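You operate a simulated robot arm through the tools that you are given. There is no shell and no other tool. Be economical: measure what you need, move in short steps, check, and stop when the job is done.

Carry out the task below with a simulated robot arm. There is one attempt and no reset: what you move stays moved.

JOB
Open the top left drawer, take the small tray and put it in the inside of the top left drawer and shut the drawer again. Put the 26 metal ring from the top of the steel table on top of the number one disc. Stack the 20 mm bearing box from the top of the steel table on top of the 30 mm bearing box. Put two of the shaft stubs from the top of the steel table on the grey flat box there. Take the spacer from the top of the steel table and leave it on top of the steel hub. Any order will do. Set down upright: shaft stub.

The check looks at the end state, three seconds after you hand in, the way a careful person would. Anything else that was tipped, shoved, dropped, spilled or broken makes it a failure.

ROBOT AND FRAMES
A 7-joint arm with a vacuum gripper on a trunk, on a base that drives. Base frame: it is fixed to the floor where the robot stands at the start and does not move with it; the origin is under the middle of the robot, x ahead of it, y to its left, z up. Lengths are in mm, angles in degrees, forces in N, time in s.
Its first joint turns from -149.0 to 149.0 degrees. Places, roughly: bearing box [2250, -2750, 750]; flat box [2250, -2500, 750]; inside of the top left drawer [900, 200, 700]; metal ring [2500, -2250, 750]; number one disc [2500, -2500, 750]; shaft stub [2500, -2250, 750]; small tray (15x10x3 cm) [2800, -1600, 900]; spacer (5x5x3 cm) [1900, -2500, 800]; steel hub (6x6x5 cm) [1800, -2800, 800]; top left drawer [800, 100, 700]. Payload 1.06 kg.
Tool frame: the origin (TCP) lies in the middle of the cups' lips, and z points out of the cups. The gripper has 1 cup of 24 mm across, covering 24 by 24 mm (tool x, y); the bellows give 8 mm. With the vacuum on, a cup seals on a smooth face that it is pressed against (1 to 4 N); it does not hold porous or soft things. The pull reaches 23 N.
Orientation is that of the tool frame in the base frame, as a unit quaternion [w, x, y, z]. With the cups facing straight down, the tool's x points along the base's -x, its y along +y and its z along -z.

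CONTROLS
- The arm moves only by the tool send_rows. Its argument "increments" is a list of rows, each a list of 3 entries, a list of its own where there are three numbers: the turn, a rotation vector about the base's x, y, z in units of 8 degrees (1.0 is 8 degrees), then the shift along the base's x, y, z in units of 25 mm (1.0 is 25 mm), then the vacuum: 1 switches it on, -1 off. In form: [[[ax, ay, az], [tx, ty, tz], vacuum], ...]. A call has 1 to 8 rows; each row shifts and turns the commanded pose from where the row before left it. A call with a number of a shift or a turn outside -1 to 1 is refused whole. A row lasts 0.2 s, in which the tool goes at most 50 mm and 8.6 degrees; a call with a longer step from one row to the next is refused whole, and so is a gripper value outside its range. A pose out of reach is approached as far as the arm can. The call stops where the force on the tool passes 40 N (or 10 N more than at its start, if that is more) or the arm is blocked; 0.2 s more then pass. The pull builds up within a second once a cup has sealed. Time passes only in rows, and 0.2 s behind the last, so rows that do not move give it time. The reply holds the time, the measured pose of the TCP, the force on the tool along the base axes and the pull of the vacuum, in the units named above and with some noise, with the torque about the TCP (base axes, N m) and any sound that the robot's microphone picked up.
- Cameras (640 x 400 px; columns grow to the right, rows downward): "scene" is now at [35.9, 172, 1461.8]; the picture's right is [0.04, -1.00, 0.00], its down [-0.69, -0.03, -0.72] and it looks along [0.72, 0.03, -0.69] (base axes); focal length 291 px, centre (320, 200). "wrist" rides on the gripper at [78, 19, -96] in the tool frame; the picture's right is [-0.24, 0.97, 0.00], its down [-0.71, -0.17, -0.69] and it looks along [-0.67, -0.16, 0.73] (tool axes); focal length 243 px, centre (320, 200). There is no depth. A picture from a camera that has moved, and an enlarged one, comes with that camera's place and axes in the base frame and with its lens.
- get_image(camera): a new picture of that camera. The clock stands still meanwhile.
- raise_lower(by): slides the trunk up (or, below 0, down) by that many mm; the arm and the scene camera ride with it, the base frame stays. It gives what a move gives, with no picture.
- base_move(legs): drives the robot by 1 to 6 legs, each [ahead, turn to the left] in mm and degrees, along the robot's own axes; the way and the turn of a leg run together, so that a leg with both is an arc; at most 1500 mm and 180 degrees a leg. The arm and the cameras ride along, it lands a little off, and it stops where it bumps. It gives what a move gives.
- head_to(pan, tilt): turns the head with the scene camera to pan (to the left, within 155 degrees either way) and tilt (down, from -29 to 69), counted from straight ahead of the robot. It gives what a move gives.
- inspect(camera, box): a new picture of the part [left, top, right, bottom] of that camera's present view, enlarged. The clock stands still meanwhile.
- finish_job(): hands the job in; it is judged then, once.

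Go step by step. Nothing tells you exact positions but the pictures and the camera data: compare them with the known pose of the tool, close in by small moves and look again before you grip or let go. The budget is 207 turns and 192 pictures, counting those below and the enlarged ones. Unless the task says otherwise, let go and move clear before handing in, and close with one line.

The tools are called as a command line: name --argument value ..., lists and objects as JSON in quotes. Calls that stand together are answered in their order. send_rows: Moves the arm, as the interface text tells. Its arguments: {"type":"object","properties":{"increments":{"type":"array","items":{"type":"array"}}},"required":["increments"]} The other tools are called the same way: raise_lower (by) slides the trunk up or down; base_move (legs) drives the base; head_to (pan, tilt) turns the head that bears the scene camera; get_image (camera) takes a picture; inspect (camera, box) takes an enlarged picture of a part of a camera's view; finish_job () hands the job in.

At the start:

```text
time: 0.0
tcp_pos: [639.6, -227.7, 927.7]
orientation: [0.0, 0.0, 1.0, 0.0]
wrist_force: [-0.5, -1.0, 0.1]
torque: [0.02, 0.02, 0.04]
pull: 0.0
trunk travel left (down, up): [-525.0, 185.0]
robot x, y, heading: [3.0, 0.6, 0.1]
head pan, tilt: [2.6, 43.6]
```

scene: 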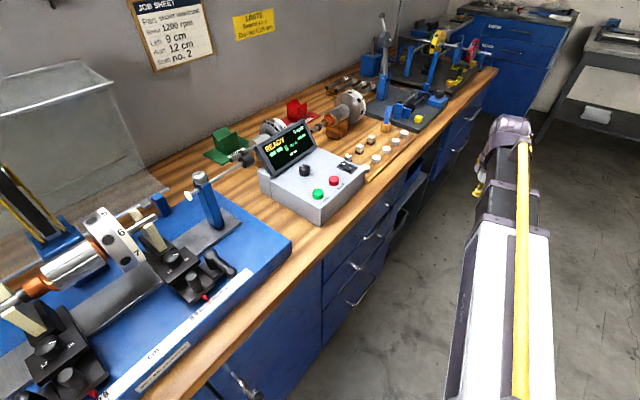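
wrist: 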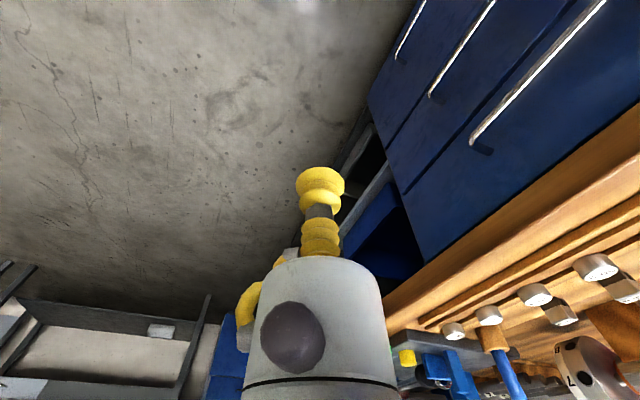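

I see a workbench with blue drawers on my left and other benches further off. I'll look around first to map the room.

head_to --pan -40 --tilt 25

get_image --camera "scene"

head_to --pan 10 --tilt 35

get_image --camera "scene"

```text
time: 1.1
tcp_pos: [640.2, -226.1, 928.6]
orientation: [0.0, 0.0, 1.0, 0.0]
wrist_force: [0.3, 0.3, -0.7]
torque: [0.02, 0.01, 0.0]
pull: 0.0
trunk travel left (down, up): [-525.0, 185.0]
robot x, y, heading: [1.5, 1.7, -0.3]
head pan, tilt: [-40.0, 25.0]
```

```text
189 pictures are left
camera scene: at [24.2, 109.1, 1490.3], right [-0.64, -0.77, 0.0], down [-0.32, 0.27, -0.91], along [0.69, -0.58, -0.42], focal length 291 px, centre (320, 200)
```

scene: 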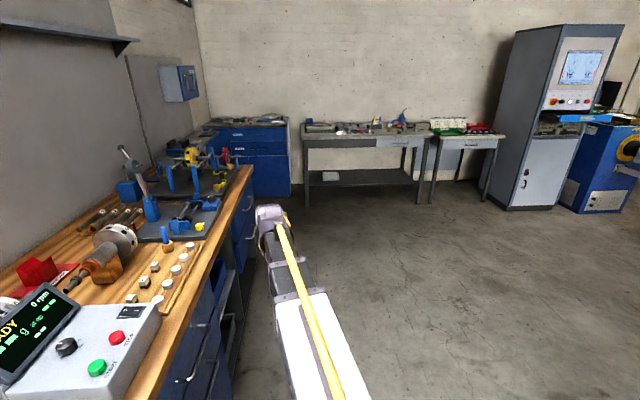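

```text
time: 2.3
tcp_pos: [639.5, -226.5, 927.3]
orientation: [0.0, 0.001, 1.0, 0.0]
wrist_force: [-0.3, 0.3, 0.2]
torque: [0.01, 0.05, 0.01]
pull: 0.1
trunk travel left (down, up): [-525.0, 185.0]
robot x, y, heading: [2.5, 0.7, 0.0]
head pan, tilt: [10.0, 35.0]
```

```text
188 pictures are left
camera scene: at [40.3, 183.5, 1474.6], right [0.17, -0.98, 0.0], down [-0.56, -0.1, -0.82], along [0.81, 0.14, -0.57], focal length 291 px, centre (320, 200)
```

scene: 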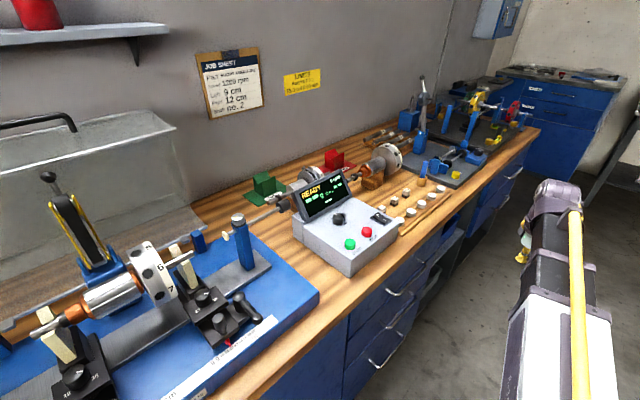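

The drawer stack is in the bench close by, the tray is on the far blue cabinet, and the steel table is at the back. I'll look closer at the drawers.

head_to --pan 0 --tilt 60

get_image --camera "scene"

head_to --pan 50 --tilt 50

get_image --camera "scene"

```text
time: 3.2
tcp_pos: [639.4, -226.4, 929.5]
orientation: [0.0, 0.0, 1.0, 0.0]
wrist_force: [-0.6, -0.1, 0.4]
torque: [0.01, -0.02, 0.0]
pull: 0.1
trunk travel left (down, up): [-525.0, 185.0]
robot x, y, heading: [-1.2, 1.2, -0.1]
head pan, tilt: [0.0, 60.0]
```

```text
187 pictures are left
camera scene: at [20.2, 168.3, 1440.3], right [0.0, -1.0, 0.0], down [-0.87, 0.0, -0.5], along [0.5, 0.0, -0.87], focal length 291 px, centre (320, 200)
```

scene: 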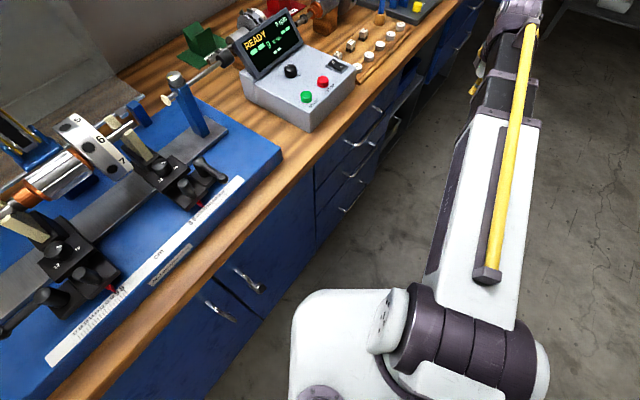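

```text
time: 4.3
tcp_pos: [639.5, -226.5, 928.0]
orientation: [0.0, 0.0, 1.0, 0.0]
wrist_force: [-1.0, -0.4, 0.0]
torque: [0.0, 0.01, -0.02]
pull: 0.1
trunk travel left (down, up): [-525.0, 185.0]
robot x, y, heading: [1.3, -0.8, -0.1]
head pan, tilt: [50.0, 50.0]
```

```text
186 pictures are left
camera scene: at [3.1, 227.3, 1452.8], right [0.77, -0.64, 0.0], down [-0.49, -0.59, -0.64], along [0.41, 0.49, -0.77], focal length 291 px, centre (320, 200)
```

scene: 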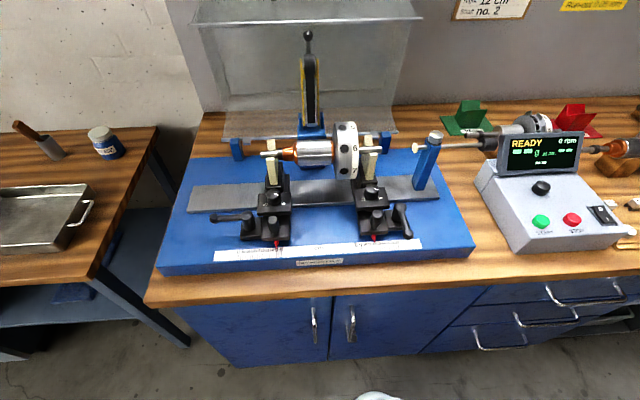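

The drawer stack's top handle is near (705, 20, 700), and the bench front runs at about -40°. I'll drive to a spot about 930 mm out from the drawer, facing it squarely.

base_move --legs '[[0, -81], [705, 0], [0, 131]]'

head_to --pan 0 --tilt 40

get_image --camera "scene"

get_image --camera "wrist"

```text
time: 17.1
tcp_pos: [692.2, -330.0, 929.5]
orientation: [0.0, -0.436, 0.9, 0.0]
wrist_force: [0.2, -0.3, 0.2]
torque: [-0.02, 0.0, -0.01]
pull: 0.1
trunk travel left (down, up): [-525.0, 185.0]
robot x, y, heading: [117.3, -692.6, 52.0]
head pan, tilt: [50.0, 50.0]
```

```text
time: 18.3
tcp_pos: [691.9, -329.3, 928.3]
orientation: [0.0, -0.437, 0.9, 0.0]
wrist_force: [0.3, 0.6, -0.1]
torque: [0.01, -0.01, 0.0]
pull: 0.0
trunk travel left (down, up): [-525.0, 185.0]
robot x, y, heading: [116.0, -692.4, 51.9]
head pan, tilt: [0.0, 40.0]
```

```text
185 pictures are left
camera scene: at [8.1, -556.4, 1467.0], right [0.79, -0.62, 0.0], down [-0.4, -0.51, -0.77], along [0.47, 0.6, -0.64], focal length 291 px, centre (320, 200)
```

scene: 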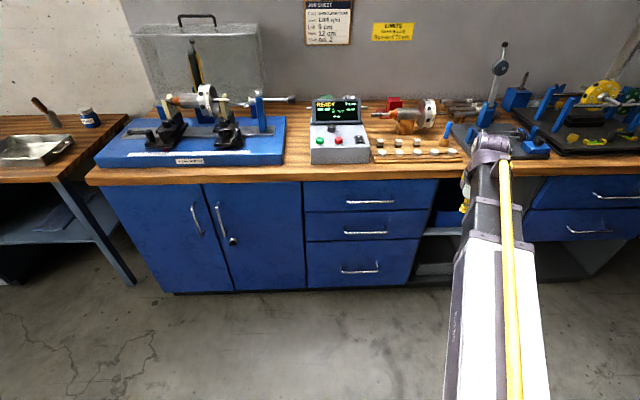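

```text
184 pictures are left
camera wrist: at [629.0, -378.6, 1023.4], right [-0.62, 0.79, 0.0], down [0.57, 0.45, 0.69], along [0.54, 0.42, -0.73], focal length 243 px, centre (320, 200)
```

wrist: 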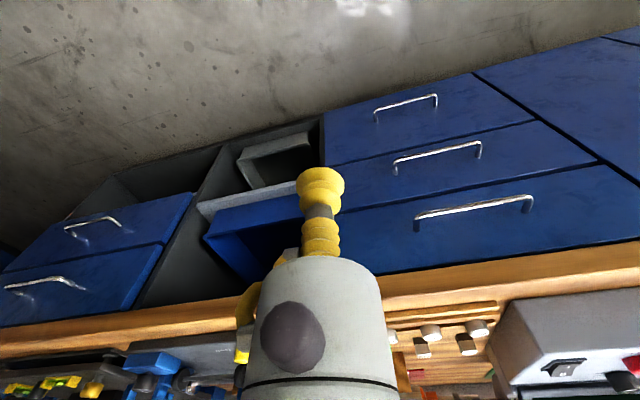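

The handle of the target drawer is near (711, 15, 706) and its face is about 950 mm ahead of me. I'll lower the trunk, then pitch the tool to horizontal.

raise_lower --by -200

send_rows --increments '[[[0.74, -0.577, 0], [0, 0, 0], -1], [[0.74, -0.577, 0], [0, 0, 0], -1], [[0.74, -0.577, 0], [0, 0, 0], -1], [[0.74, -0.577, 0], [0, 0, 0], -1], [[0.74, -0.577, 0], [0, 0, 0], -1], [[0.74, -0.577, 0], [0, 0, 0], -1]]'

send_rows --increments '[[[0.74, -0.577, 0], [0, 0, 0], -1], [[0.74, -0.577, 0], [0, 0, 0], -1], [[0.74, -0.577, 0], [0, 0, 0], -1], [[0.74, -0.577, 0], [0, 0, 0], -1], [[0.74, -0.577, 0], [0, 0, 0], -1], [[0.74, -0.577, 0], [0, 0, 0], -1], [[0, 0, 0], [0, 0, 0], -1], [[0, 0, 0], [0, 0, 0], -1]]'

get_image --camera "wrist"

get_image --camera "scene"

```text
time: 20.5
tcp_pos: [692.5, -329.9, 728.4]
orientation: [-0.001, -0.437, 0.899, 0.0]
wrist_force: [-0.6, 0.2, 0.3]
torque: [-0.03, 0.01, 0.0]
pull: 0.2
trunk travel left (down, up): [-325.0, 385.0]
robot x, y, heading: [120.0, -689.7, 51.7]
head pan, tilt: [0.0, 40.0]
```

```text
time: 21.9
tcp_pos: [693.6, -328.5, 728.7]
orientation: [0.345, -0.403, 0.831, 0.168]
wrist_force: [-0.1, 0.6, -0.5]
torque: [-0.01, -0.02, 0.0]
pull: 0.1
trunk travel left (down, up): [-325.0, 385.0]
robot x, y, heading: [114.3, -694.4, 51.8]
head pan, tilt: [0.0, 40.0]
```

```text
time: 23.7
tcp_pos: [713.2, -319.5, 726.1]
orientation: [0.635, -0.309, 0.635, 0.313]
wrist_force: [-0.3, 0.2, 0.0]
torque: [0.02, 0.02, 0.01]
pull: 0.0
out of reach, approached as far as the arm can: row 2, 3, 4
trunk travel left (down, up): [-325.0, 385.0]
robot x, y, heading: [119.4, -686.2, 51.4]
head pan, tilt: [0.0, 40.0]
```

```text
183 pictures are left
camera wrist: at [638.6, -383.5, 648.1], right [-0.77, 0.6, 0.24], down [-0.28, -0.65, 0.71], along [0.58, 0.47, 0.67], focal length 243 px, centre (320, 200)
```

wrist: 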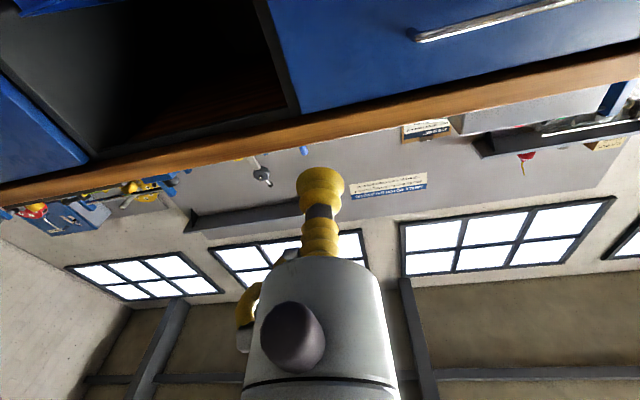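

```text
182 pictures are left
camera scene: at [8.1, -556.4, 1267.0], right [0.79, -0.62, 0.0], down [-0.4, -0.5, -0.77], along [0.47, 0.6, -0.64], focal length 291 px, centre (320, 200)
```

scene: 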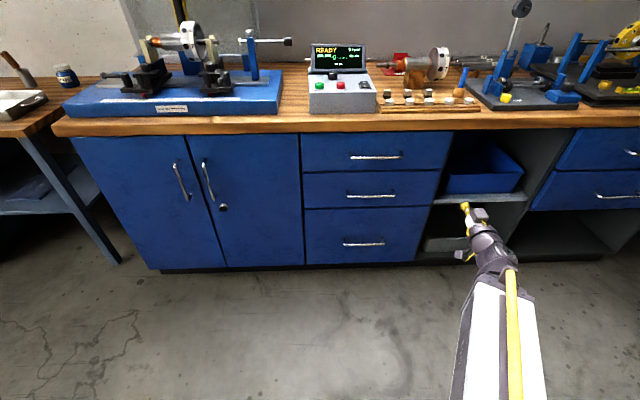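

The drawer face spans z≈645–805, with the handle at z≈737. I'll bring the cup to the face right of the handle.

send_rows --increments '[[[0, 0, 0], [0.44, 0.93, -0.04], -1], [[0, 0, 0], [0.44, 0.93, -0.04], -1], [[0, 0, 0], [0.44, 0.93, -0.04], -1], [[0, 0, 0], [0.44, 0.93, -0.04], -1], [[0, 0, 0], [0.44, 0.93, -0.04], -1], [[0, 0, 0], [0.44, 0.93, -0.04], -1], [[0, 0, 0], [0, 0, 0], -1]]'

get_image --camera "wrist"

get_image --camera "scene"

```text
time: 25.3
tcp_pos: [778.0, -180.7, 720.0]
orientation: [0.635, -0.309, 0.636, 0.311]
wrist_force: [0.2, 0.2, -0.3]
torque: [-0.02, 0.02, -0.01]
pull: 0.0
trunk travel left (down, up): [-325.0, 385.0]
robot x, y, heading: [117.2, -688.1, 52.1]
head pan, tilt: [0.0, 40.0]
```

```text
181 pictures are left
camera wrist: at [704.7, -244.2, 642.6], right [-0.77, 0.6, 0.24], down [-0.28, -0.65, 0.71], along [0.58, 0.47, 0.67], focal length 243 px, centre (320, 200)
```

wrist: 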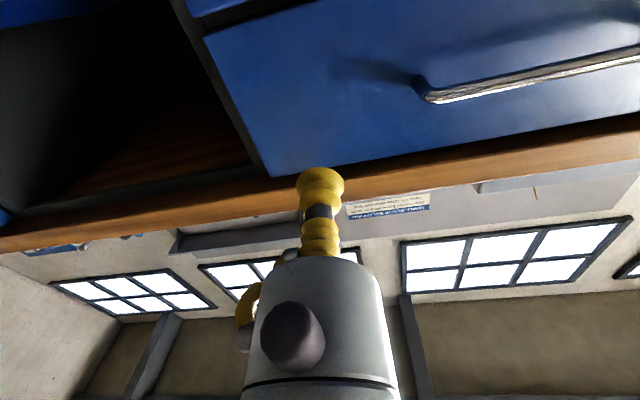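

```text
180 pictures are left
camera scene: at [8.1, -556.4, 1267.0], right [0.79, -0.62, 0.0], down [-0.4, -0.5, -0.77], along [0.47, 0.6, -0.64], focal length 291 px, centre (320, 200)
```

scene: 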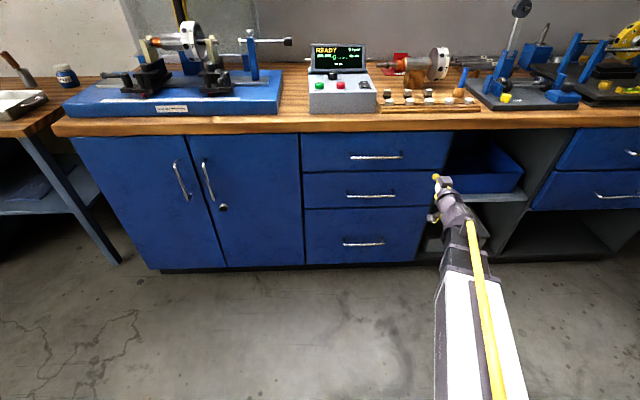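

The cup is on line with the clear part of the face, about 136 mm away. I'll advance, then creep in with the vacuum on.

send_rows --increments '[[[0, 0, 0], [0.605, 0.797, 0], -1], [[0, 0, 0], [0.605, 0.797, 0], -1], [[0, 0, 0], [0.605, 0.797, 0], -1], [[0, 0, 0], [0.605, 0.797, 0], -1], [[0, 0, 0], [0, 0, 0], 1]]'

get_image --camera "wrist"

```text
time: 26.5
tcp_pos: [839.6, -101.7, 720.4]
orientation: [0.635, -0.309, 0.636, 0.312]
wrist_force: [-0.3, -0.8, 0.9]
torque: [0.01, 0.0, -0.05]
pull: 0.0
trunk travel left (down, up): [-325.0, 385.0]
robot x, y, heading: [119.6, -694.6, 51.8]
head pan, tilt: [0.0, 40.0]
```

```text
179 pictures are left
camera wrist: at [765.5, -165.0, 643.1], right [-0.77, 0.6, 0.24], down [-0.28, -0.65, 0.71], along [0.58, 0.47, 0.67], focal length 243 px, centre (320, 200)
```

wrist: 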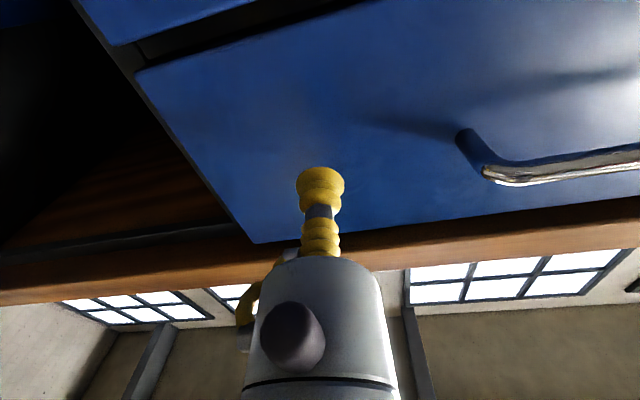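

send_rows --increments '[[[0, 0, 0], [0.3, 0.4, 0], 1], [[0, 0, 0], [0.18, 0.24, 0], 1], [[0, 0, 0], [0.12, 0.16, 0], 1], [[0, 0, 0], [0.12, 0.16, 0], 1]]'

```text
time: 27.5
tcp_pos: [857.2, -77.0, 720.6]
orientation: [0.635, -0.308, 0.635, 0.313]
wrist_force: [-0.7, 0.1, 0.3]
torque: [-0.02, 0.02, 0.01]
pull: 0.0
trunk travel left (down, up): [-325.0, 385.0]
robot x, y, heading: [119.8, -692.4, 51.8]
head pan, tilt: [0.0, 40.0]
```

The cup isn't touching yet. I'll keep creeping in.

send_rows --increments '[[[0, 0, 0], [0.12, 0.16, 0], 1], [[0, 0, 0], [0.12, 0.16, 0], 1], [[0, 0, 0], [0, 0, 0], 1], [[0, 0, 0], [0, 0, 0], 1]]'

get_image --camera "wrist"

```text
time: 28.5
tcp_pos: [863.5, -70.7, 720.8]
orientation: [0.635, -0.308, 0.636, 0.312]
wrist_force: [-8.4, -13.7, -7.6]
torque: [-0.04, -0.01, 0.1]
pull: 23.0
trunk travel left (down, up): [-325.0, 385.0]
robot x, y, heading: [114.9, -692.2, 51.8]
head pan, tilt: [0.0, 40.0]
```

```text
178 pictures are left
camera wrist: at [789.2, -133.8, 642.4], right [-0.77, 0.6, 0.24], down [-0.29, -0.65, 0.71], along [0.58, 0.47, 0.67], focal length 243 px, centre (320, 200)
```

wrist: 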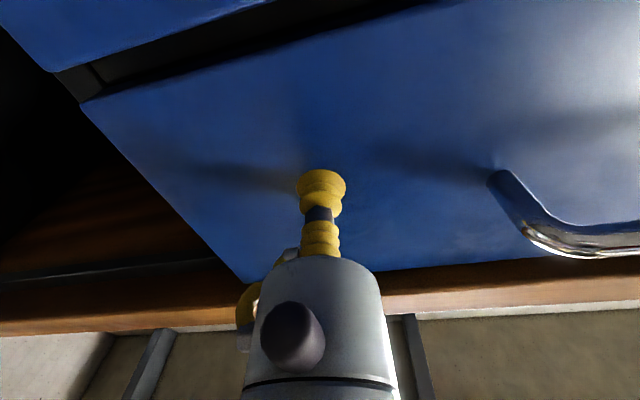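

The cup is sealed with full pull. Now I'll pull the drawer out slowly.

send_rows --increments '[[[0, 0, 0], [-0.12, -0.16, 0], 1], [[0, 0, 0], [-0.18, -0.24, 0], 1], [[0, 0, 0], [-0.18, -0.24, 0], 1], [[0, 0, 0], [-0.18, -0.24, 0], 1], [[0, 0, 0], [-0.24, -0.32, 0], 1], [[0, 0, 0], [-0.24, -0.32, 0], 1]]'

get_image --camera "scene"

```text
time: 29.9
tcp_pos: [835.3, -110.0, 719.4]
orientation: [0.636, -0.308, 0.636, 0.311]
wrist_force: [5.1, -4.6, 2.1]
torque: [0.01, 0.04, 0.13]
pull: 23.0
trunk travel left (down, up): [-325.0, 385.0]
robot x, y, heading: [122.2, -688.9, 51.7]
head pan, tilt: [0.0, 40.0]
```

```text
177 pictures are left
camera scene: at [8.4, -556.9, 1267.1], right [0.79, -0.62, 0.0], down [-0.4, -0.5, -0.77], along [0.47, 0.6, -0.64], focal length 291 px, centre (320, 200)
```

scene: 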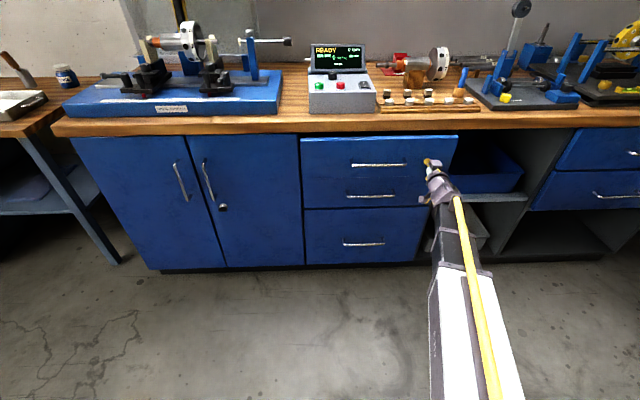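

The drawer moves, but there's a side load. I'll adjust the pull direction a little and see what happens to the force.

send_rows --increments '[[[0, 0, 0], [-0.2, -0.35, 0], 1], [[0, 0, 0], [-0.2, -0.35, 0], 1], [[0, 0, 0], [-0.2, -0.35, 0], 1], [[0, 0, 0], [0, 0, 0], 1]]'

```text
time: 30.9
tcp_pos: [817.9, -134.7, 722.0]
orientation: [0.636, -0.308, 0.636, 0.312]
wrist_force: [-8.5, 4.0, -0.5]
torque: [0.02, 0.02, 0.0]
pull: 23.2
trunk travel left (down, up): [-325.0, 385.0]
robot x, y, heading: [116.9, -690.4, 51.7]
head pan, tilt: [0.0, 40.0]
```

The true pull direction is about 54°. I'll continue opening along that.

send_rows --increments '[[[0, 0, 0], [-0.4, -0.45, 0], 1], [[0, 0, 0], [-0.35, -0.487, 0], 1], [[0, 0, 0], [-0.35, -0.487, 0], 1], [[0, 0, 0], [-0.35, -0.487, 0], 1], [[0, 0, 0], [-0.35, -0.487, 0], 1], [[0, 0, 0], [-0.35, -0.487, 0], 1]]'

send_rows --increments '[[[0, 0, 0], [-0.35, -0.487, 0], 1], [[0, 0, 0], [-0.35, -0.487, 0], 1], [[0, 0, 0], [-0.35, -0.487, 0], 1], [[0, 0, 0], [-0.35, -0.487, 0], 1], [[0, 0, 0], [0, 0, 0], 1]]'

get_image --camera "scene"

```text
time: 32.3
tcp_pos: [764.6, -206.2, 720.8]
orientation: [0.635, -0.308, 0.636, 0.311]
wrist_force: [3.0, -3.6, -5.9]
torque: [0.04, 0.06, 0.0]
pull: 23.4
trunk travel left (down, up): [-325.0, 385.0]
robot x, y, heading: [116.7, -687.8, 51.8]
head pan, tilt: [0.0, 40.0]
```

```text
time: 33.5
tcp_pos: [731.6, -256.3, 721.5]
orientation: [0.635, -0.309, 0.635, 0.312]
wrist_force: [-1.7, -1.1, -8.3]
torque: [0.06, 0.05, 0.04]
pull: 22.7
trunk travel left (down, up): [-325.0, 385.0]
robot x, y, heading: [119.0, -688.8, 51.8]
head pan, tilt: [0.0, 40.0]
```

```text
176 pictures are left
camera scene: at [8.5, -556.3, 1267.0], right [0.79, -0.62, 0.0], down [-0.4, -0.51, -0.77], along [0.47, 0.6, -0.64], focal length 291 px, centre (320, 200)
```

scene: 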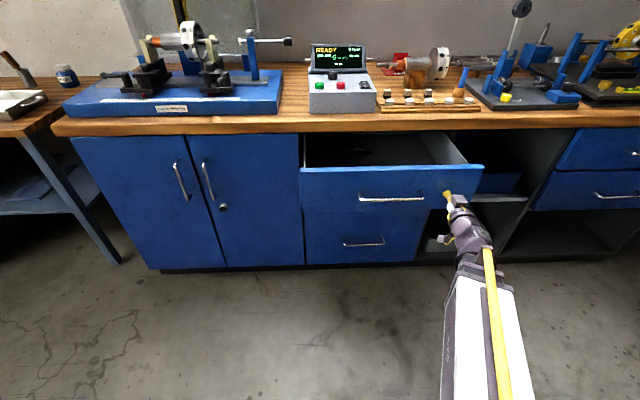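

The drawer is open about 230 mm. I'll pull it a bit further, then release and step the tool back.

send_rows --increments '[[[0, 0, 0], [-0.29, -0.4, 0], 1], [[0, 0, 0], [-0.29, -0.4, 0], 1], [[0, 0, 0], [-0.29, -0.4, 0], 1], [[0, 0, 0], [-0.2, -0.28, 0], 1], [[0, 0, 0], [0, 0, 0], 1]]'

send_rows --increments '[[[0, 0, 0], [0, 0, 0], -1], [[0, 0, 0], [0, 0, 0], -1], [[0, 0, 0], [-0.15, -0.2, 0], -1], [[0, 0, 0], [-0.15, -0.2, 0], -1], [[0, 0, 0], [0, 0, 0], -1]]'

get_image --camera "scene"

```text
time: 34.7
tcp_pos: [703.3, -291.6, 721.2]
orientation: [0.635, -0.309, 0.635, 0.313]
wrist_force: [-1.4, 0.7, 1.8]
torque: [0.04, 0.1, 0.02]
pull: 22.8
trunk travel left (down, up): [-325.0, 385.0]
robot x, y, heading: [118.5, -689.2, 51.7]
head pan, tilt: [0.0, 40.0]
```

```text
time: 35.9
tcp_pos: [699.9, -300.5, 719.6]
orientation: [0.635, -0.308, 0.635, 0.312]
wrist_force: [0.2, -0.9, 0.1]
torque: [-0.02, -0.04, 0.0]
pull: 0.0
out of reach, approached as far as the arm can: row 4
trunk travel left (down, up): [-325.0, 385.0]
robot x, y, heading: [117.0, -691.0, 51.8]
head pan, tilt: [0.0, 40.0]
```

```text
175 pictures are left
camera scene: at [8.2, -556.5, 1267.0], right [0.79, -0.62, 0.0], down [-0.4, -0.5, -0.77], along [0.47, 0.6, -0.64], focal length 291 px, centre (320, 200)
```

scene: 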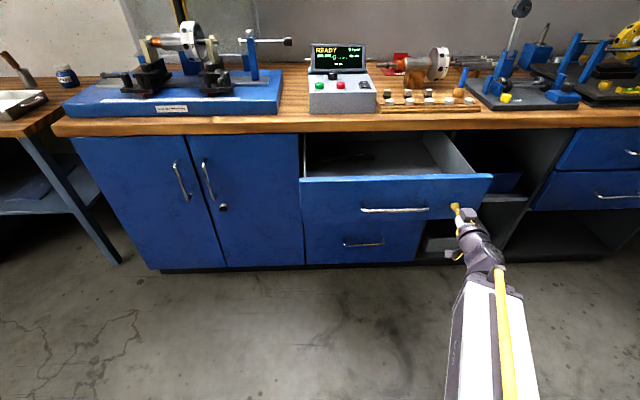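

The drawer is released, about 270 mm open. I'll back off, turn the tool down and raise it, then look for the tray.

base_move --legs '[[-150, 0]]'

send_rows --increments '[[[-0.74, 0.577, 0], [0, 0, 0.5], -1], [[-0.74, 0.577, 0], [0, 0, 0.5], -1], [[-0.74, 0.577, 0], [0, 0, 0.5], -1], [[-0.74, 0.577, 0], [0, 0, 0.5], -1], [[-0.74, 0.577, 0], [0, 0, 0.5], -1], [[-0.74, 0.577, 0], [0, 0, 0], -1]]'

send_rows --increments '[[[-0.74, 0.577, 0], [0, 0, 0], -1], [[-0.74, 0.577, 0], [0, 0, 0], -1], [[-0.74, 0.577, 0], [0, 0, 0], -1], [[-0.74, 0.577, 0], [0, 0, 0], -1], [[-0.74, 0.577, 0], [0, 0, 0], -1], [[-0.74, 0.577, 0], [0, 0, 0], -1], [[0, 0, 0], [0, 0, 0], -1]]'

raise_lower --by 385

head_to --pan 0 --tilt 50

get_image --camera "scene"

head_to --pan -80 --tilt 20

get_image --camera "scene"

```text
time: 37.2
tcp_pos: [606.7, -418.0, 720.0]
orientation: [0.636, -0.309, 0.636, 0.311]
wrist_force: [0.0, 0.0, -1.2]
torque: [-0.01, 0.01, 0.02]
pull: 0.0
trunk travel left (down, up): [-325.0, 385.0]
robot x, y, heading: [27.4, -812.4, 51.7]
head pan, tilt: [0.0, 40.0]
```

```text
time: 38.6
tcp_pos: [612.8, -415.6, 782.5]
orientation: [0.342, -0.404, 0.831, 0.169]
wrist_force: [0.1, -1.2, -0.3]
torque: [-0.03, 0.02, 0.0]
pull: 0.1
out of reach, approached as far as the arm can: row 1
trunk travel left (down, up): [-325.0, 385.0]
robot x, y, heading: [28.7, -809.2, 51.6]
head pan, tilt: [0.0, 40.0]
```

```text
time: 40.2
tcp_pos: [611.6, -414.7, 782.4]
orientation: [-0.001, -0.436, 0.9, 0.0]
wrist_force: [-0.6, -0.3, -0.9]
torque: [0.03, -0.01, 0.0]
pull: 0.0
trunk travel left (down, up): [-325.0, 385.0]
robot x, y, heading: [24.2, -805.1, 51.6]
head pan, tilt: [0.0, 40.0]
```

```text
time: 43.9
tcp_pos: [612.2, -415.6, 1165.6]
orientation: [0.0, -0.436, 0.9, 0.0]
wrist_force: [0.0, -0.2, -0.6]
torque: [0.0, -0.02, 0.0]
pull: 0.0
trunk travel left (down, up): [-710.0, 0.0]
robot x, y, heading: [29.8, -807.1, 51.8]
head pan, tilt: [0.0, 40.0]
```

```text
time: 44.7
tcp_pos: [611.4, -414.9, 1165.8]
orientation: [0.0, -0.437, 0.9, 0.0]
wrist_force: [0.4, -1.1, 0.3]
torque: [0.03, 0.02, -0.04]
pull: 0.0
trunk travel left (down, up): [-710.0, 0.0]
robot x, y, heading: [25.7, -807.6, 51.8]
head pan, tilt: [0.0, 50.0]
```

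```text
174 pictures are left
camera scene: at [-89.2, -679.9, 1637.9], right [0.79, -0.62, 0.0], down [-0.47, -0.6, -0.64], along [0.4, 0.51, -0.77], focal length 291 px, centre (320, 200)
```

scene: 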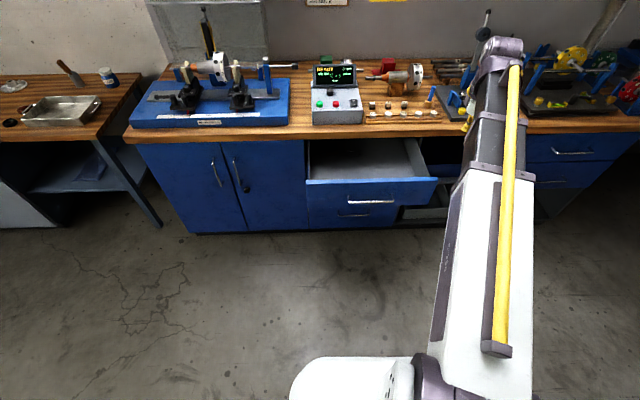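

```text
time: 46.2
tcp_pos: [612.4, -415.1, 1166.0]
orientation: [0.0, -0.437, 0.899, 0.0]
wrist_force: [0.5, 0.0, -0.1]
torque: [0.0, 0.03, 0.0]
pull: 0.0
trunk travel left (down, up): [-710.0, 0.0]
robot x, y, heading: [25.9, -805.4, 51.9]
head pan, tilt: [-80.0, 20.0]
```

```text
173 pictures are left
camera scene: at [-54.8, -784.4, 1683.4], right [-0.47, -0.88, 0.0], down [-0.3, 0.16, -0.94], along [0.83, -0.44, -0.34], focal length 291 px, centre (320, 200)
```

scene: 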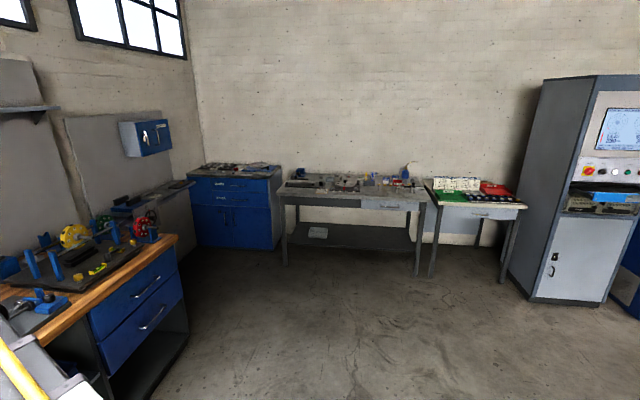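

The drawer looks empty and open. Next I'll drive to the far blue cabinet holding the tray, going wide of the bench corner.

base_move --legs '[[0, -76.9], [1406, 0], [0, 36.9], [780, 0], [0, -40.3]]'

head_to --pan 0 --tilt 45

get_image --camera "scene"

get_image --camera "wrist"

```text
time: 63.9
tcp_pos: [2560.8, -1742.0, 1165.8]
orientation: [0.0, 0.241, 0.971, 0.0]
wrist_force: [-1.0, -0.4, 0.7]
torque: [0.02, -0.04, 0.02]
pull: 0.2
trunk travel left (down, up): [-710.0, 0.0]
robot x, y, heading: [2070.2, -1236.4, -27.5]
head pan, tilt: [-80.0, 20.0]
```

```text
time: 65.4
tcp_pos: [2561.3, -1743.0, 1167.1]
orientation: [0.0, 0.241, 0.971, 0.0]
wrist_force: [0.3, 0.2, -0.9]
torque: [-0.05, 0.02, 0.03]
pull: 0.0
trunk travel left (down, up): [-710.0, 0.0]
robot x, y, heading: [2069.1, -1240.1, -27.6]
head pan, tilt: [0.0, 45.0]
```

```text
172 pictures are left
camera scene: at [2177.4, -1106.2, 1644.8], right [-0.47, -0.88, 0.0], down [-0.63, 0.33, -0.71], along [0.63, -0.33, -0.71], focal length 291 px, centre (320, 200)
```

scene: 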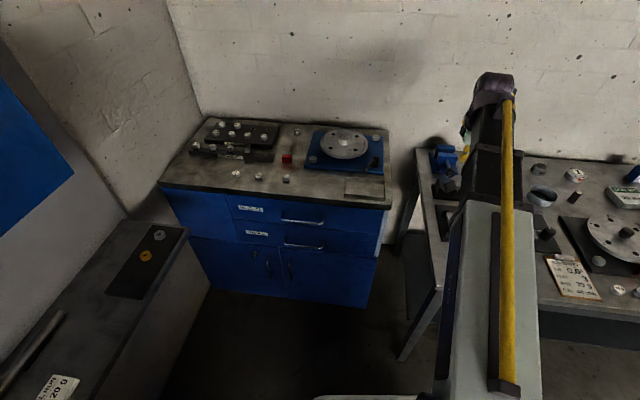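

```text
171 pictures are left
camera wrist: at [2500.8, -1689.0, 1261.9], right [0.66, 0.75, 0.0], down [0.55, -0.48, 0.69], along [0.51, -0.45, -0.73], focal length 243 px, centre (320, 200)
```

wrist: 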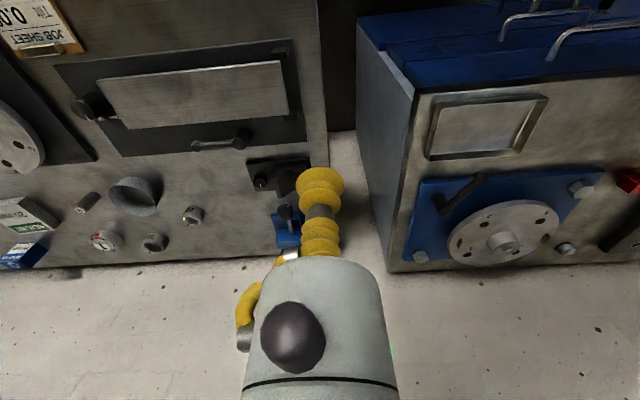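

The tray sits near the cabinet's right front corner, at about (2804, -1612, 915). I'll move over it.

send_rows --increments '[[[0, 0, 0], [0.97, 0.524, 0], -1], [[0, 0, 0], [0.97, 0.524, 0], -1], [[0, 0, 0], [0.97, 0.524, 0], -1], [[0, 0, 0], [0.97, 0.524, 0], -1], [[0, 0, 0], [0.97, 0.524, 0], -1], [[0, 0, 0], [0.97, 0.524, 0], -1], [[0, 0, 0], [0.97, 0.524, 0], -1], [[0, 0, 0], [0.97, 0.524, 0], -1]]'

send_rows --increments '[[[0, 0, 0], [0.97, 0.524, -0.9], -1], [[0, 0, 0], [0.97, 0.524, -0.9], -1], [[0, 0, 0], [0, 0, -0.9], -1], [[0, 0, 0], [0, 0, -0.9], -1], [[0, 0, 0], [0, 0, -0.9], -1], [[0, 0, 0], [0, 0, 0], -1]]'

get_image --camera "wrist"

get_image --camera "scene"

```text
time: 67.2
tcp_pos: [2755.6, -1637.4, 1166.8]
orientation: [0.0, 0.24, 0.971, 0.001]
wrist_force: [-0.4, 0.1, 0.6]
torque: [-0.02, 0.02, 0.03]
pull: 0.1
trunk travel left (down, up): [-710.0, 0.0]
robot x, y, heading: [2066.8, -1238.0, -27.8]
head pan, tilt: [0.0, 45.0]
```

```text
time: 68.6
tcp_pos: [2802.7, -1610.7, 1053.5]
orientation: [0.0, 0.24, 0.971, 0.0]
wrist_force: [0.3, 0.2, 0.0]
torque: [0.01, 0.0, 0.05]
pull: 0.1
trunk travel left (down, up): [-710.0, 0.0]
robot x, y, heading: [2065.4, -1238.8, -27.8]
head pan, tilt: [0.0, 45.0]
```

```text
170 pictures are left
camera wrist: at [2742.4, -1557.6, 1149.3], right [0.66, 0.75, 0.0], down [0.55, -0.48, 0.69], along [0.51, -0.45, -0.73], focal length 243 px, centre (320, 200)
```

wrist: 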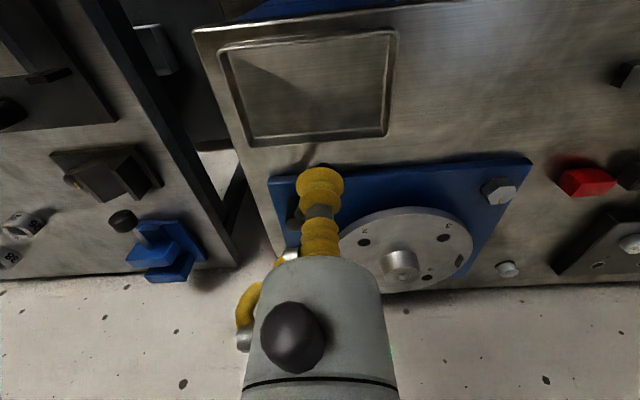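

```text
169 pictures are left
camera scene: at [2177.6, -1106.2, 1644.7], right [-0.47, -0.89, 0.0], down [-0.63, 0.33, -0.71], along [0.63, -0.33, -0.71], focal length 291 px, centre (320, 200)
```

scene: 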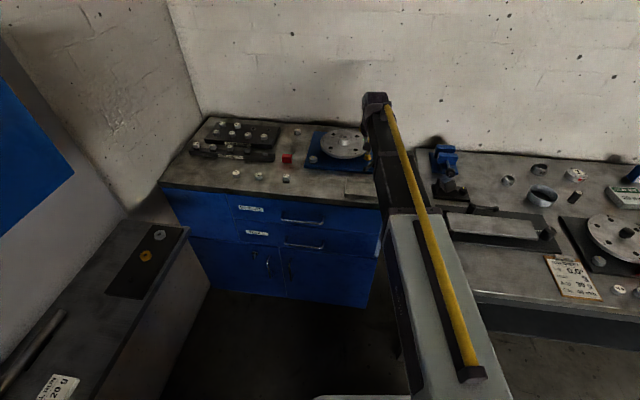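

The tray centre is about (2799, -1623) and the cabinet top is at z≈880. I'll align and descend partway.

send_rows --increments '[[[0, 0, 0], [-0.16, -0.48, -0.9], -1], [[0, 0, 0], [0, 0, -0.9], -1], [[0, 0, 0], [0, 0, -0.9], -1], [[0, 0, 0], [0, 0, -0.9], -1], [[0, 0, 0], [0, 0, -0.9], -1], [[0, 0, 0], [0, 0, 0], 1]]'

get_image --camera "wrist"

```text
time: 70.0
tcp_pos: [2799.0, -1623.4, 940.9]
orientation: [0.0, 0.24, 0.971, 0.001]
wrist_force: [0.2, 0.3, 0.6]
torque: [0.0, -0.03, 0.01]
pull: 0.2
trunk travel left (down, up): [-710.0, 0.0]
robot x, y, heading: [2069.0, -1238.1, -27.6]
head pan, tilt: [0.0, 45.0]
```

```text
168 pictures are left
camera wrist: at [2738.9, -1569.8, 1036.3], right [0.66, 0.75, 0.0], down [0.55, -0.48, 0.69], along [0.51, -0.45, -0.73], focal length 243 px, centre (320, 200)
```

wrist: 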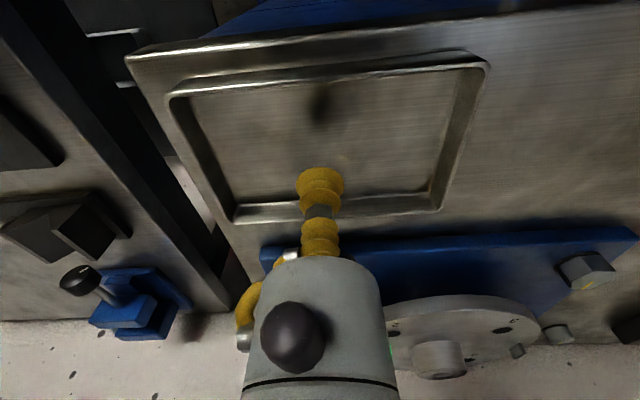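

The tray centre is slightly farther in x. I'll shift +9 mm and creep down.

send_rows --increments '[[[0, 0, 0], [0.36, -0.08, 0], 1], [[0, 0, 0], [0, 0, -0.8], 1], [[0, 0, 0], [0, 0, -0.8], 1], [[0, 0, 0], [0, 0, -0.25], 1], [[0, 0, 0], [0, 0, -0.2], 1], [[0, 0, 0], [0, 0, -0.15], 1], [[0, 0, 0], [0, 0, 0], 1]]'

```text
time: 71.3
tcp_pos: [2807.8, -1625.4, 895.4]
orientation: [0.005, 0.24, 0.971, -0.001]
wrist_force: [-3.2, 1.6, 20.0]
torque: [0.01, 0.08, 0.06]
pull: 23.0
trunk travel left (down, up): [-710.0, 0.0]
robot x, y, heading: [2067.1, -1238.9, -27.7]
head pan, tilt: [0.0, 45.0]
stopped in row 6: the force on the tool passed its limit at 46 N (the readings are from after the stop); the commanded pose is now the measured one
```

The cup is sealed on the tray floor at z≈893. Lifting now.

send_rows --increments '[[[0, 0, 0], [0, 0, 0.15], 1], [[0, 0, 0], [0, 0, 0.3], 1], [[0, 0, 0], [0, 0, 0.8], 1], [[0, 0, 0], [0, 0, 0.8], 1], [[0, 0, 0], [0, 0, 0.8], 1], [[0, 0, 0], [0, 0, 0.8], 1], [[0, 0, 0], [0, 0, 0.8], 1], [[0, 0, 0], [0, 0, 0.8], 1]]'

get_image --camera "wrist"

```text
time: 73.2
tcp_pos: [2809.8, -1626.4, 1023.9]
orientation: [0.003, 0.239, 0.971, -0.001]
wrist_force: [-0.3, -0.5, -1.4]
torque: [-0.01, -0.03, 0.01]
pull: 23.0
trunk travel left (down, up): [-710.0, 0.0]
robot x, y, heading: [2067.4, -1239.1, -27.7]
head pan, tilt: [0.0, 45.0]
```

```text
167 pictures are left
camera wrist: at [2748.4, -1573.1, 1118.2], right [0.66, 0.75, 0.0], down [0.54, -0.48, 0.69], along [0.52, -0.45, -0.72], focal length 243 px, centre (320, 200)
```

wrist: 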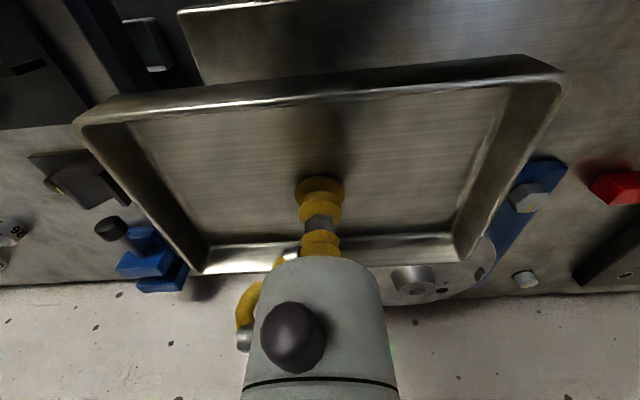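

The tray is held. I'll lift it higher, tuck the arm in, and drive back to the open drawer.

send_rows --increments '[[[0, 0, 0], [0, 0, 0.9], 1], [[0, 0, 0], [0, 0, 0.9], 1], [[0, 0, 0], [0, 0, 0.9], 1], [[0, 0, 0], [-0.87, 0.46, 0.8], 1], [[0, 0, 0], [-0.87, 0.46, 0], 1], [[0, 0, 0], [-0.87, 0.46, 0], 1], [[0, 0, 0], [-0.87, 0.46, 0], 1], [[0, 0, 0], [-0.87, 0.46, 0], 1]]'

base_move --legs '[[0, 39.6], [-784, 0], [0, -43.1], [-1308, 0], [0, 85.2]]'

head_to --pan 0 --tilt 50

get_image --camera "scene"

get_image --camera "wrist"

```text
time: 75.0
tcp_pos: [2701.0, -1569.2, 1109.4]
orientation: [0.002, 0.241, 0.97, -0.001]
wrist_force: [-0.1, 0.0, -0.4]
torque: [-0.01, 0.02, 0.0]
pull: 22.7
trunk travel left (down, up): [-710.0, 0.0]
robot x, y, heading: [2067.7, -1235.6, -27.6]
head pan, tilt: [0.0, 45.0]
```

```text
time: 92.8
tcp_pos: [609.3, -147.4, 1110.5]
orientation: [0.004, -0.451, 0.893, 0.002]
wrist_force: [-0.3, -0.1, -0.7]
torque: [0.01, 0.02, -0.01]
pull: 22.8
trunk travel left (down, up): [-710.0, 0.0]
robot x, y, heading: [187.6, -725.6, 53.5]
head pan, tilt: [0.0, 45.0]
```

```text
time: 93.4
tcp_pos: [609.6, -147.6, 1110.2]
orientation: [0.003, -0.451, 0.893, 0.002]
wrist_force: [-0.3, -0.1, -1.0]
torque: [-0.01, -0.02, -0.02]
pull: 23.3
trunk travel left (down, up): [-710.0, 0.0]
robot x, y, heading: [188.0, -724.6, 53.8]
head pan, tilt: [0.0, 50.0]
```

```text
166 pictures are left
camera scene: at [68.1, -599.1, 1637.8], right [0.81, -0.59, 0.0], down [-0.45, -0.62, -0.64], along [0.38, 0.52, -0.77], focal length 291 px, centre (320, 200)
```

scene: 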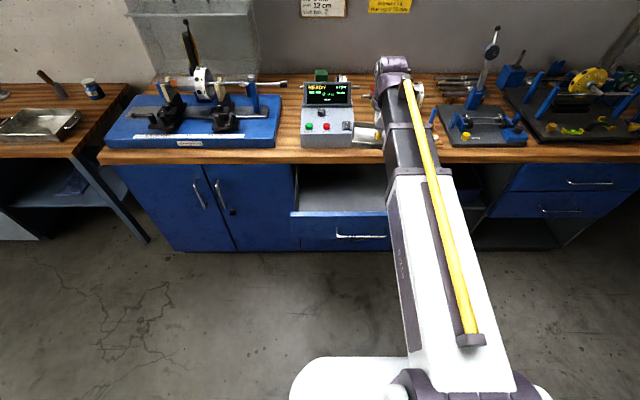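

```text
165 pictures are left
camera wrist: at [547.7, -199.3, 1204.8], right [-0.64, 0.77, 0.0], down [0.56, 0.47, 0.69], along [0.53, 0.44, -0.72], focal length 243 px, centre (320, 200)
```

wrist: 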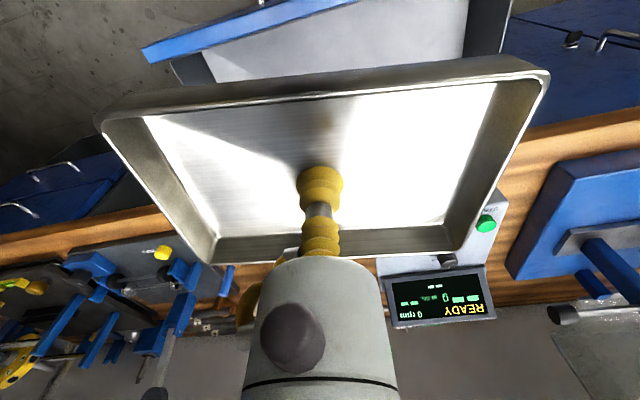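

I'm at the open drawer with the tray. I'll square it up over the middle of the opening and lower it to just above the rim.

send_rows --increments '[[[0, 0, 0.95], [0.475, 0.875, 0], 1], [[0, 0, 0], [0.475, 0.875, 0], 1], [[0, 0, 0], [0.475, 0.875, 0], 1], [[0, 0, 0], [0, 0, 0], 1]]'

raise_lower --by -250

get_image --camera "wrist"

get_image --camera "scene"

```text
time: 94.4
tcp_pos: [645.6, -81.5, 1108.9]
orientation: [0.002, -0.51, 0.86, 0.002]
wrist_force: [-0.4, 0.2, -1.4]
torque: [0.02, 0.02, -0.01]
pull: 23.0
trunk travel left (down, up): [-710.0, 0.0]
robot x, y, heading: [190.1, -721.3, 53.6]
head pan, tilt: [0.0, 50.0]
```

```text
time: 97.0
tcp_pos: [647.0, -82.2, 860.5]
orientation: [0.003, -0.509, 0.861, 0.002]
wrist_force: [-0.6, 0.6, -1.0]
torque: [0.03, -0.01, -0.01]
pull: 23.1
trunk travel left (down, up): [-460.0, 250.0]
robot x, y, heading: [189.0, -726.4, 53.7]
head pan, tilt: [0.0, 50.0]
```

```text
164 pictures are left
camera wrist: at [591.5, -141.6, 954.9], right [-0.74, 0.67, 0.0], down [0.49, 0.53, 0.69], along [0.46, 0.51, -0.72], focal length 243 px, centre (320, 200)
```

wrist: 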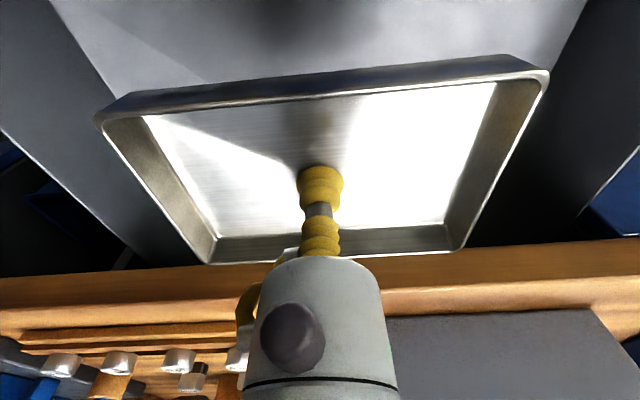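

```text
163 pictures are left
camera scene: at [68.1, -599.1, 1387.9], right [0.81, -0.59, 0.0], down [-0.45, -0.62, -0.64], along [0.38, 0.52, -0.77], focal length 291 px, centre (320, 200)
```

scene: 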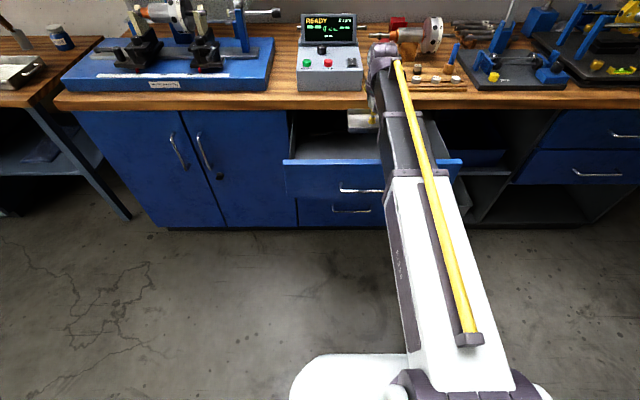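

The tray is centred over the drawer and clear of the bench edge. Lowering it in.

raise_lower --by -140

get_image --camera "wrist"

get_image --camera "scene"

```text
time: 98.7
tcp_pos: [645.5, -82.8, 721.0]
orientation: [0.003, -0.51, 0.86, 0.001]
wrist_force: [-0.5, 0.4, -1.3]
torque: [-0.03, 0.01, 0.0]
pull: 23.0
trunk travel left (down, up): [-320.0, 390.0]
robot x, y, heading: [188.2, -723.6, 54.0]
head pan, tilt: [0.0, 50.0]
```

```text
162 pictures are left
camera wrist: at [591.5, -141.6, 814.9], right [-0.74, 0.67, 0.0], down [0.49, 0.53, 0.69], along [0.46, 0.51, -0.72], focal length 243 px, centre (320, 200)
```

wrist: 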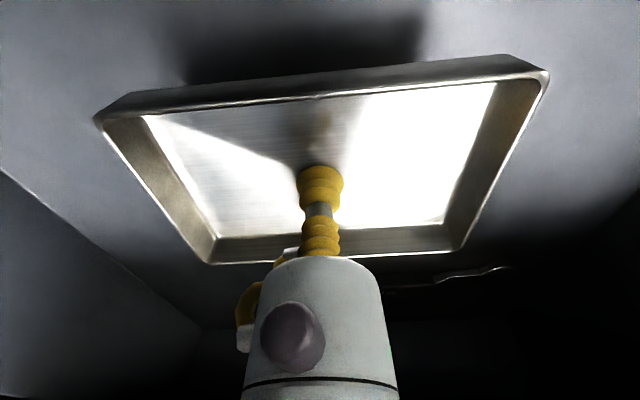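

```text
161 pictures are left
camera scene: at [68.1, -599.1, 1247.9], right [0.81, -0.59, 0.0], down [-0.45, -0.62, -0.64], along [0.38, 0.52, -0.77], focal length 291 px, centre (320, 200)
```

scene: 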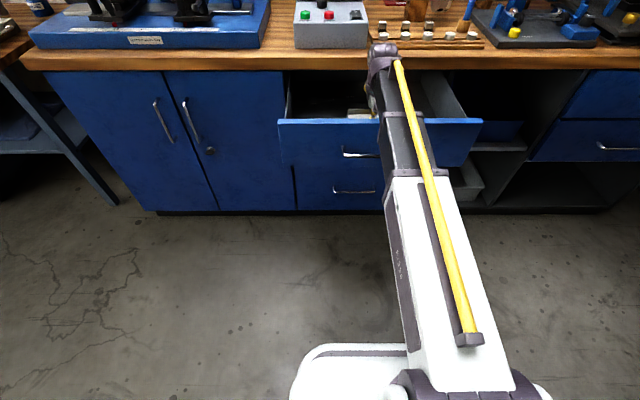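

There's something dark lying behind the tray in the drawer, so I'll look closer before setting down.

inspect --camera "wrist" --box '[360, 220, 640, 400]'

inspect --camera "scene" --box '[270, 60, 500, 180]'

```text
2.22 times, centred on (500, 310) of wrist
camera zoom: at [591.5, -141.6, 814.9], right [-0.74, 0.67, 0.0], down [0.49, 0.53, 0.69], along [0.46, 0.51, -0.72], focal length 539 px, centre (-80, -44)
```

zoom: 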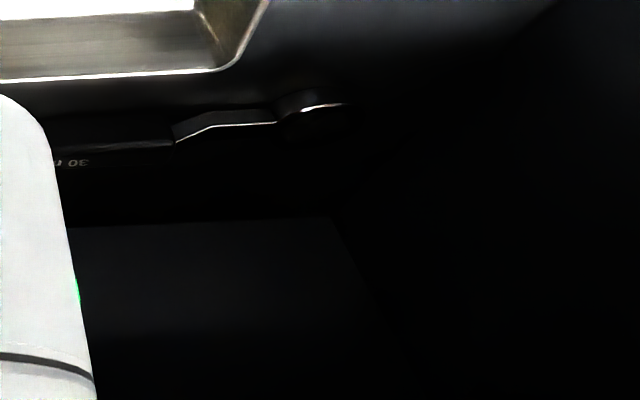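

```text
2.78 times, centred on (385, 120) of scene
camera zoom: at [68.1, -599.1, 1247.9], right [0.81, -0.59, 0.0], down [-0.45, -0.62, -0.64], along [0.38, 0.52, -0.77], focal length 810 px, centre (139, 423)
```

zoom: 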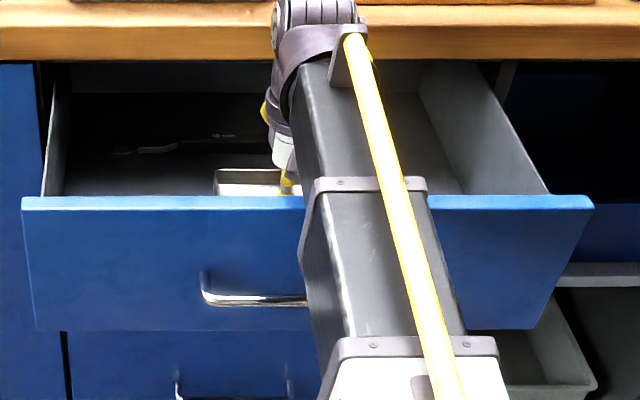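

The object in the drawer is a tool lying over 100 mm behind where the tray will land. I'll keep lowering gently until contact.

send_rows --increments '[[[0, 0, 0], [0, 0, -0.4], 1], [[0, 0, 0], [0, 0, -0.4], 1], [[0, 0, 0], [0, 0, -0.3], 1], [[0, 0, 0], [0, 0, -0.2], 1], [[0, 0, 0], [0, 0, 0], 1]]'

get_image --camera "wrist"

```text
time: 99.9
tcp_pos: [645.5, -80.7, 686.6]
orientation: [0.002, -0.509, 0.861, 0.0]
wrist_force: [1.5, 0.2, -1.3]
torque: [0.02, -0.01, 0.01]
pull: 23.0
trunk travel left (down, up): [-320.0, 390.0]
robot x, y, heading: [190.6, -724.7, 53.4]
head pan, tilt: [0.0, 50.0]
```

```text
158 pictures are left
camera wrist: at [591.4, -141.4, 782.0], right [-0.74, 0.67, 0.0], down [0.49, 0.53, 0.69], along [0.46, 0.51, -0.72], focal length 243 px, centre (320, 200)
```

wrist: 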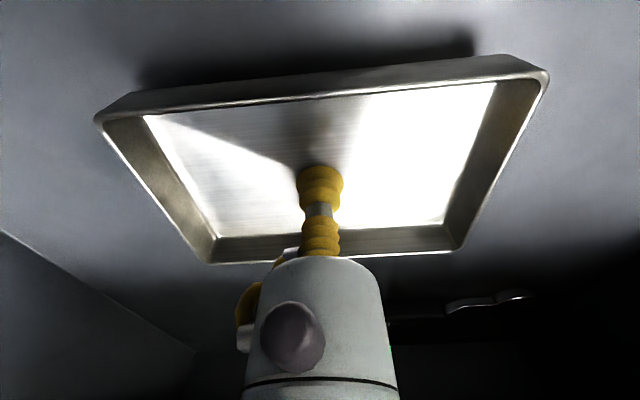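

send_rows --increments '[[[0, 0, 0], [0, 0, -0.2], 1], [[0, 0, 0], [0, 0, -0.2], 1], [[0, 0, 0], [0, 0, -0.15], 1], [[0, 0, 0], [0, 0, 0], 1]]'

```text
time: 100.9
tcp_pos: [645.8, -81.0, 673.6]
orientation: [0.003, -0.509, 0.861, 0.002]
wrist_force: [0.3, -1.4, -1.8]
torque: [0.01, 0.02, 0.0]
pull: 22.8
trunk travel left (down, up): [-320.0, 390.0]
robot x, y, heading: [188.6, -722.3, 53.5]
head pan, tilt: [0.0, 50.0]
```

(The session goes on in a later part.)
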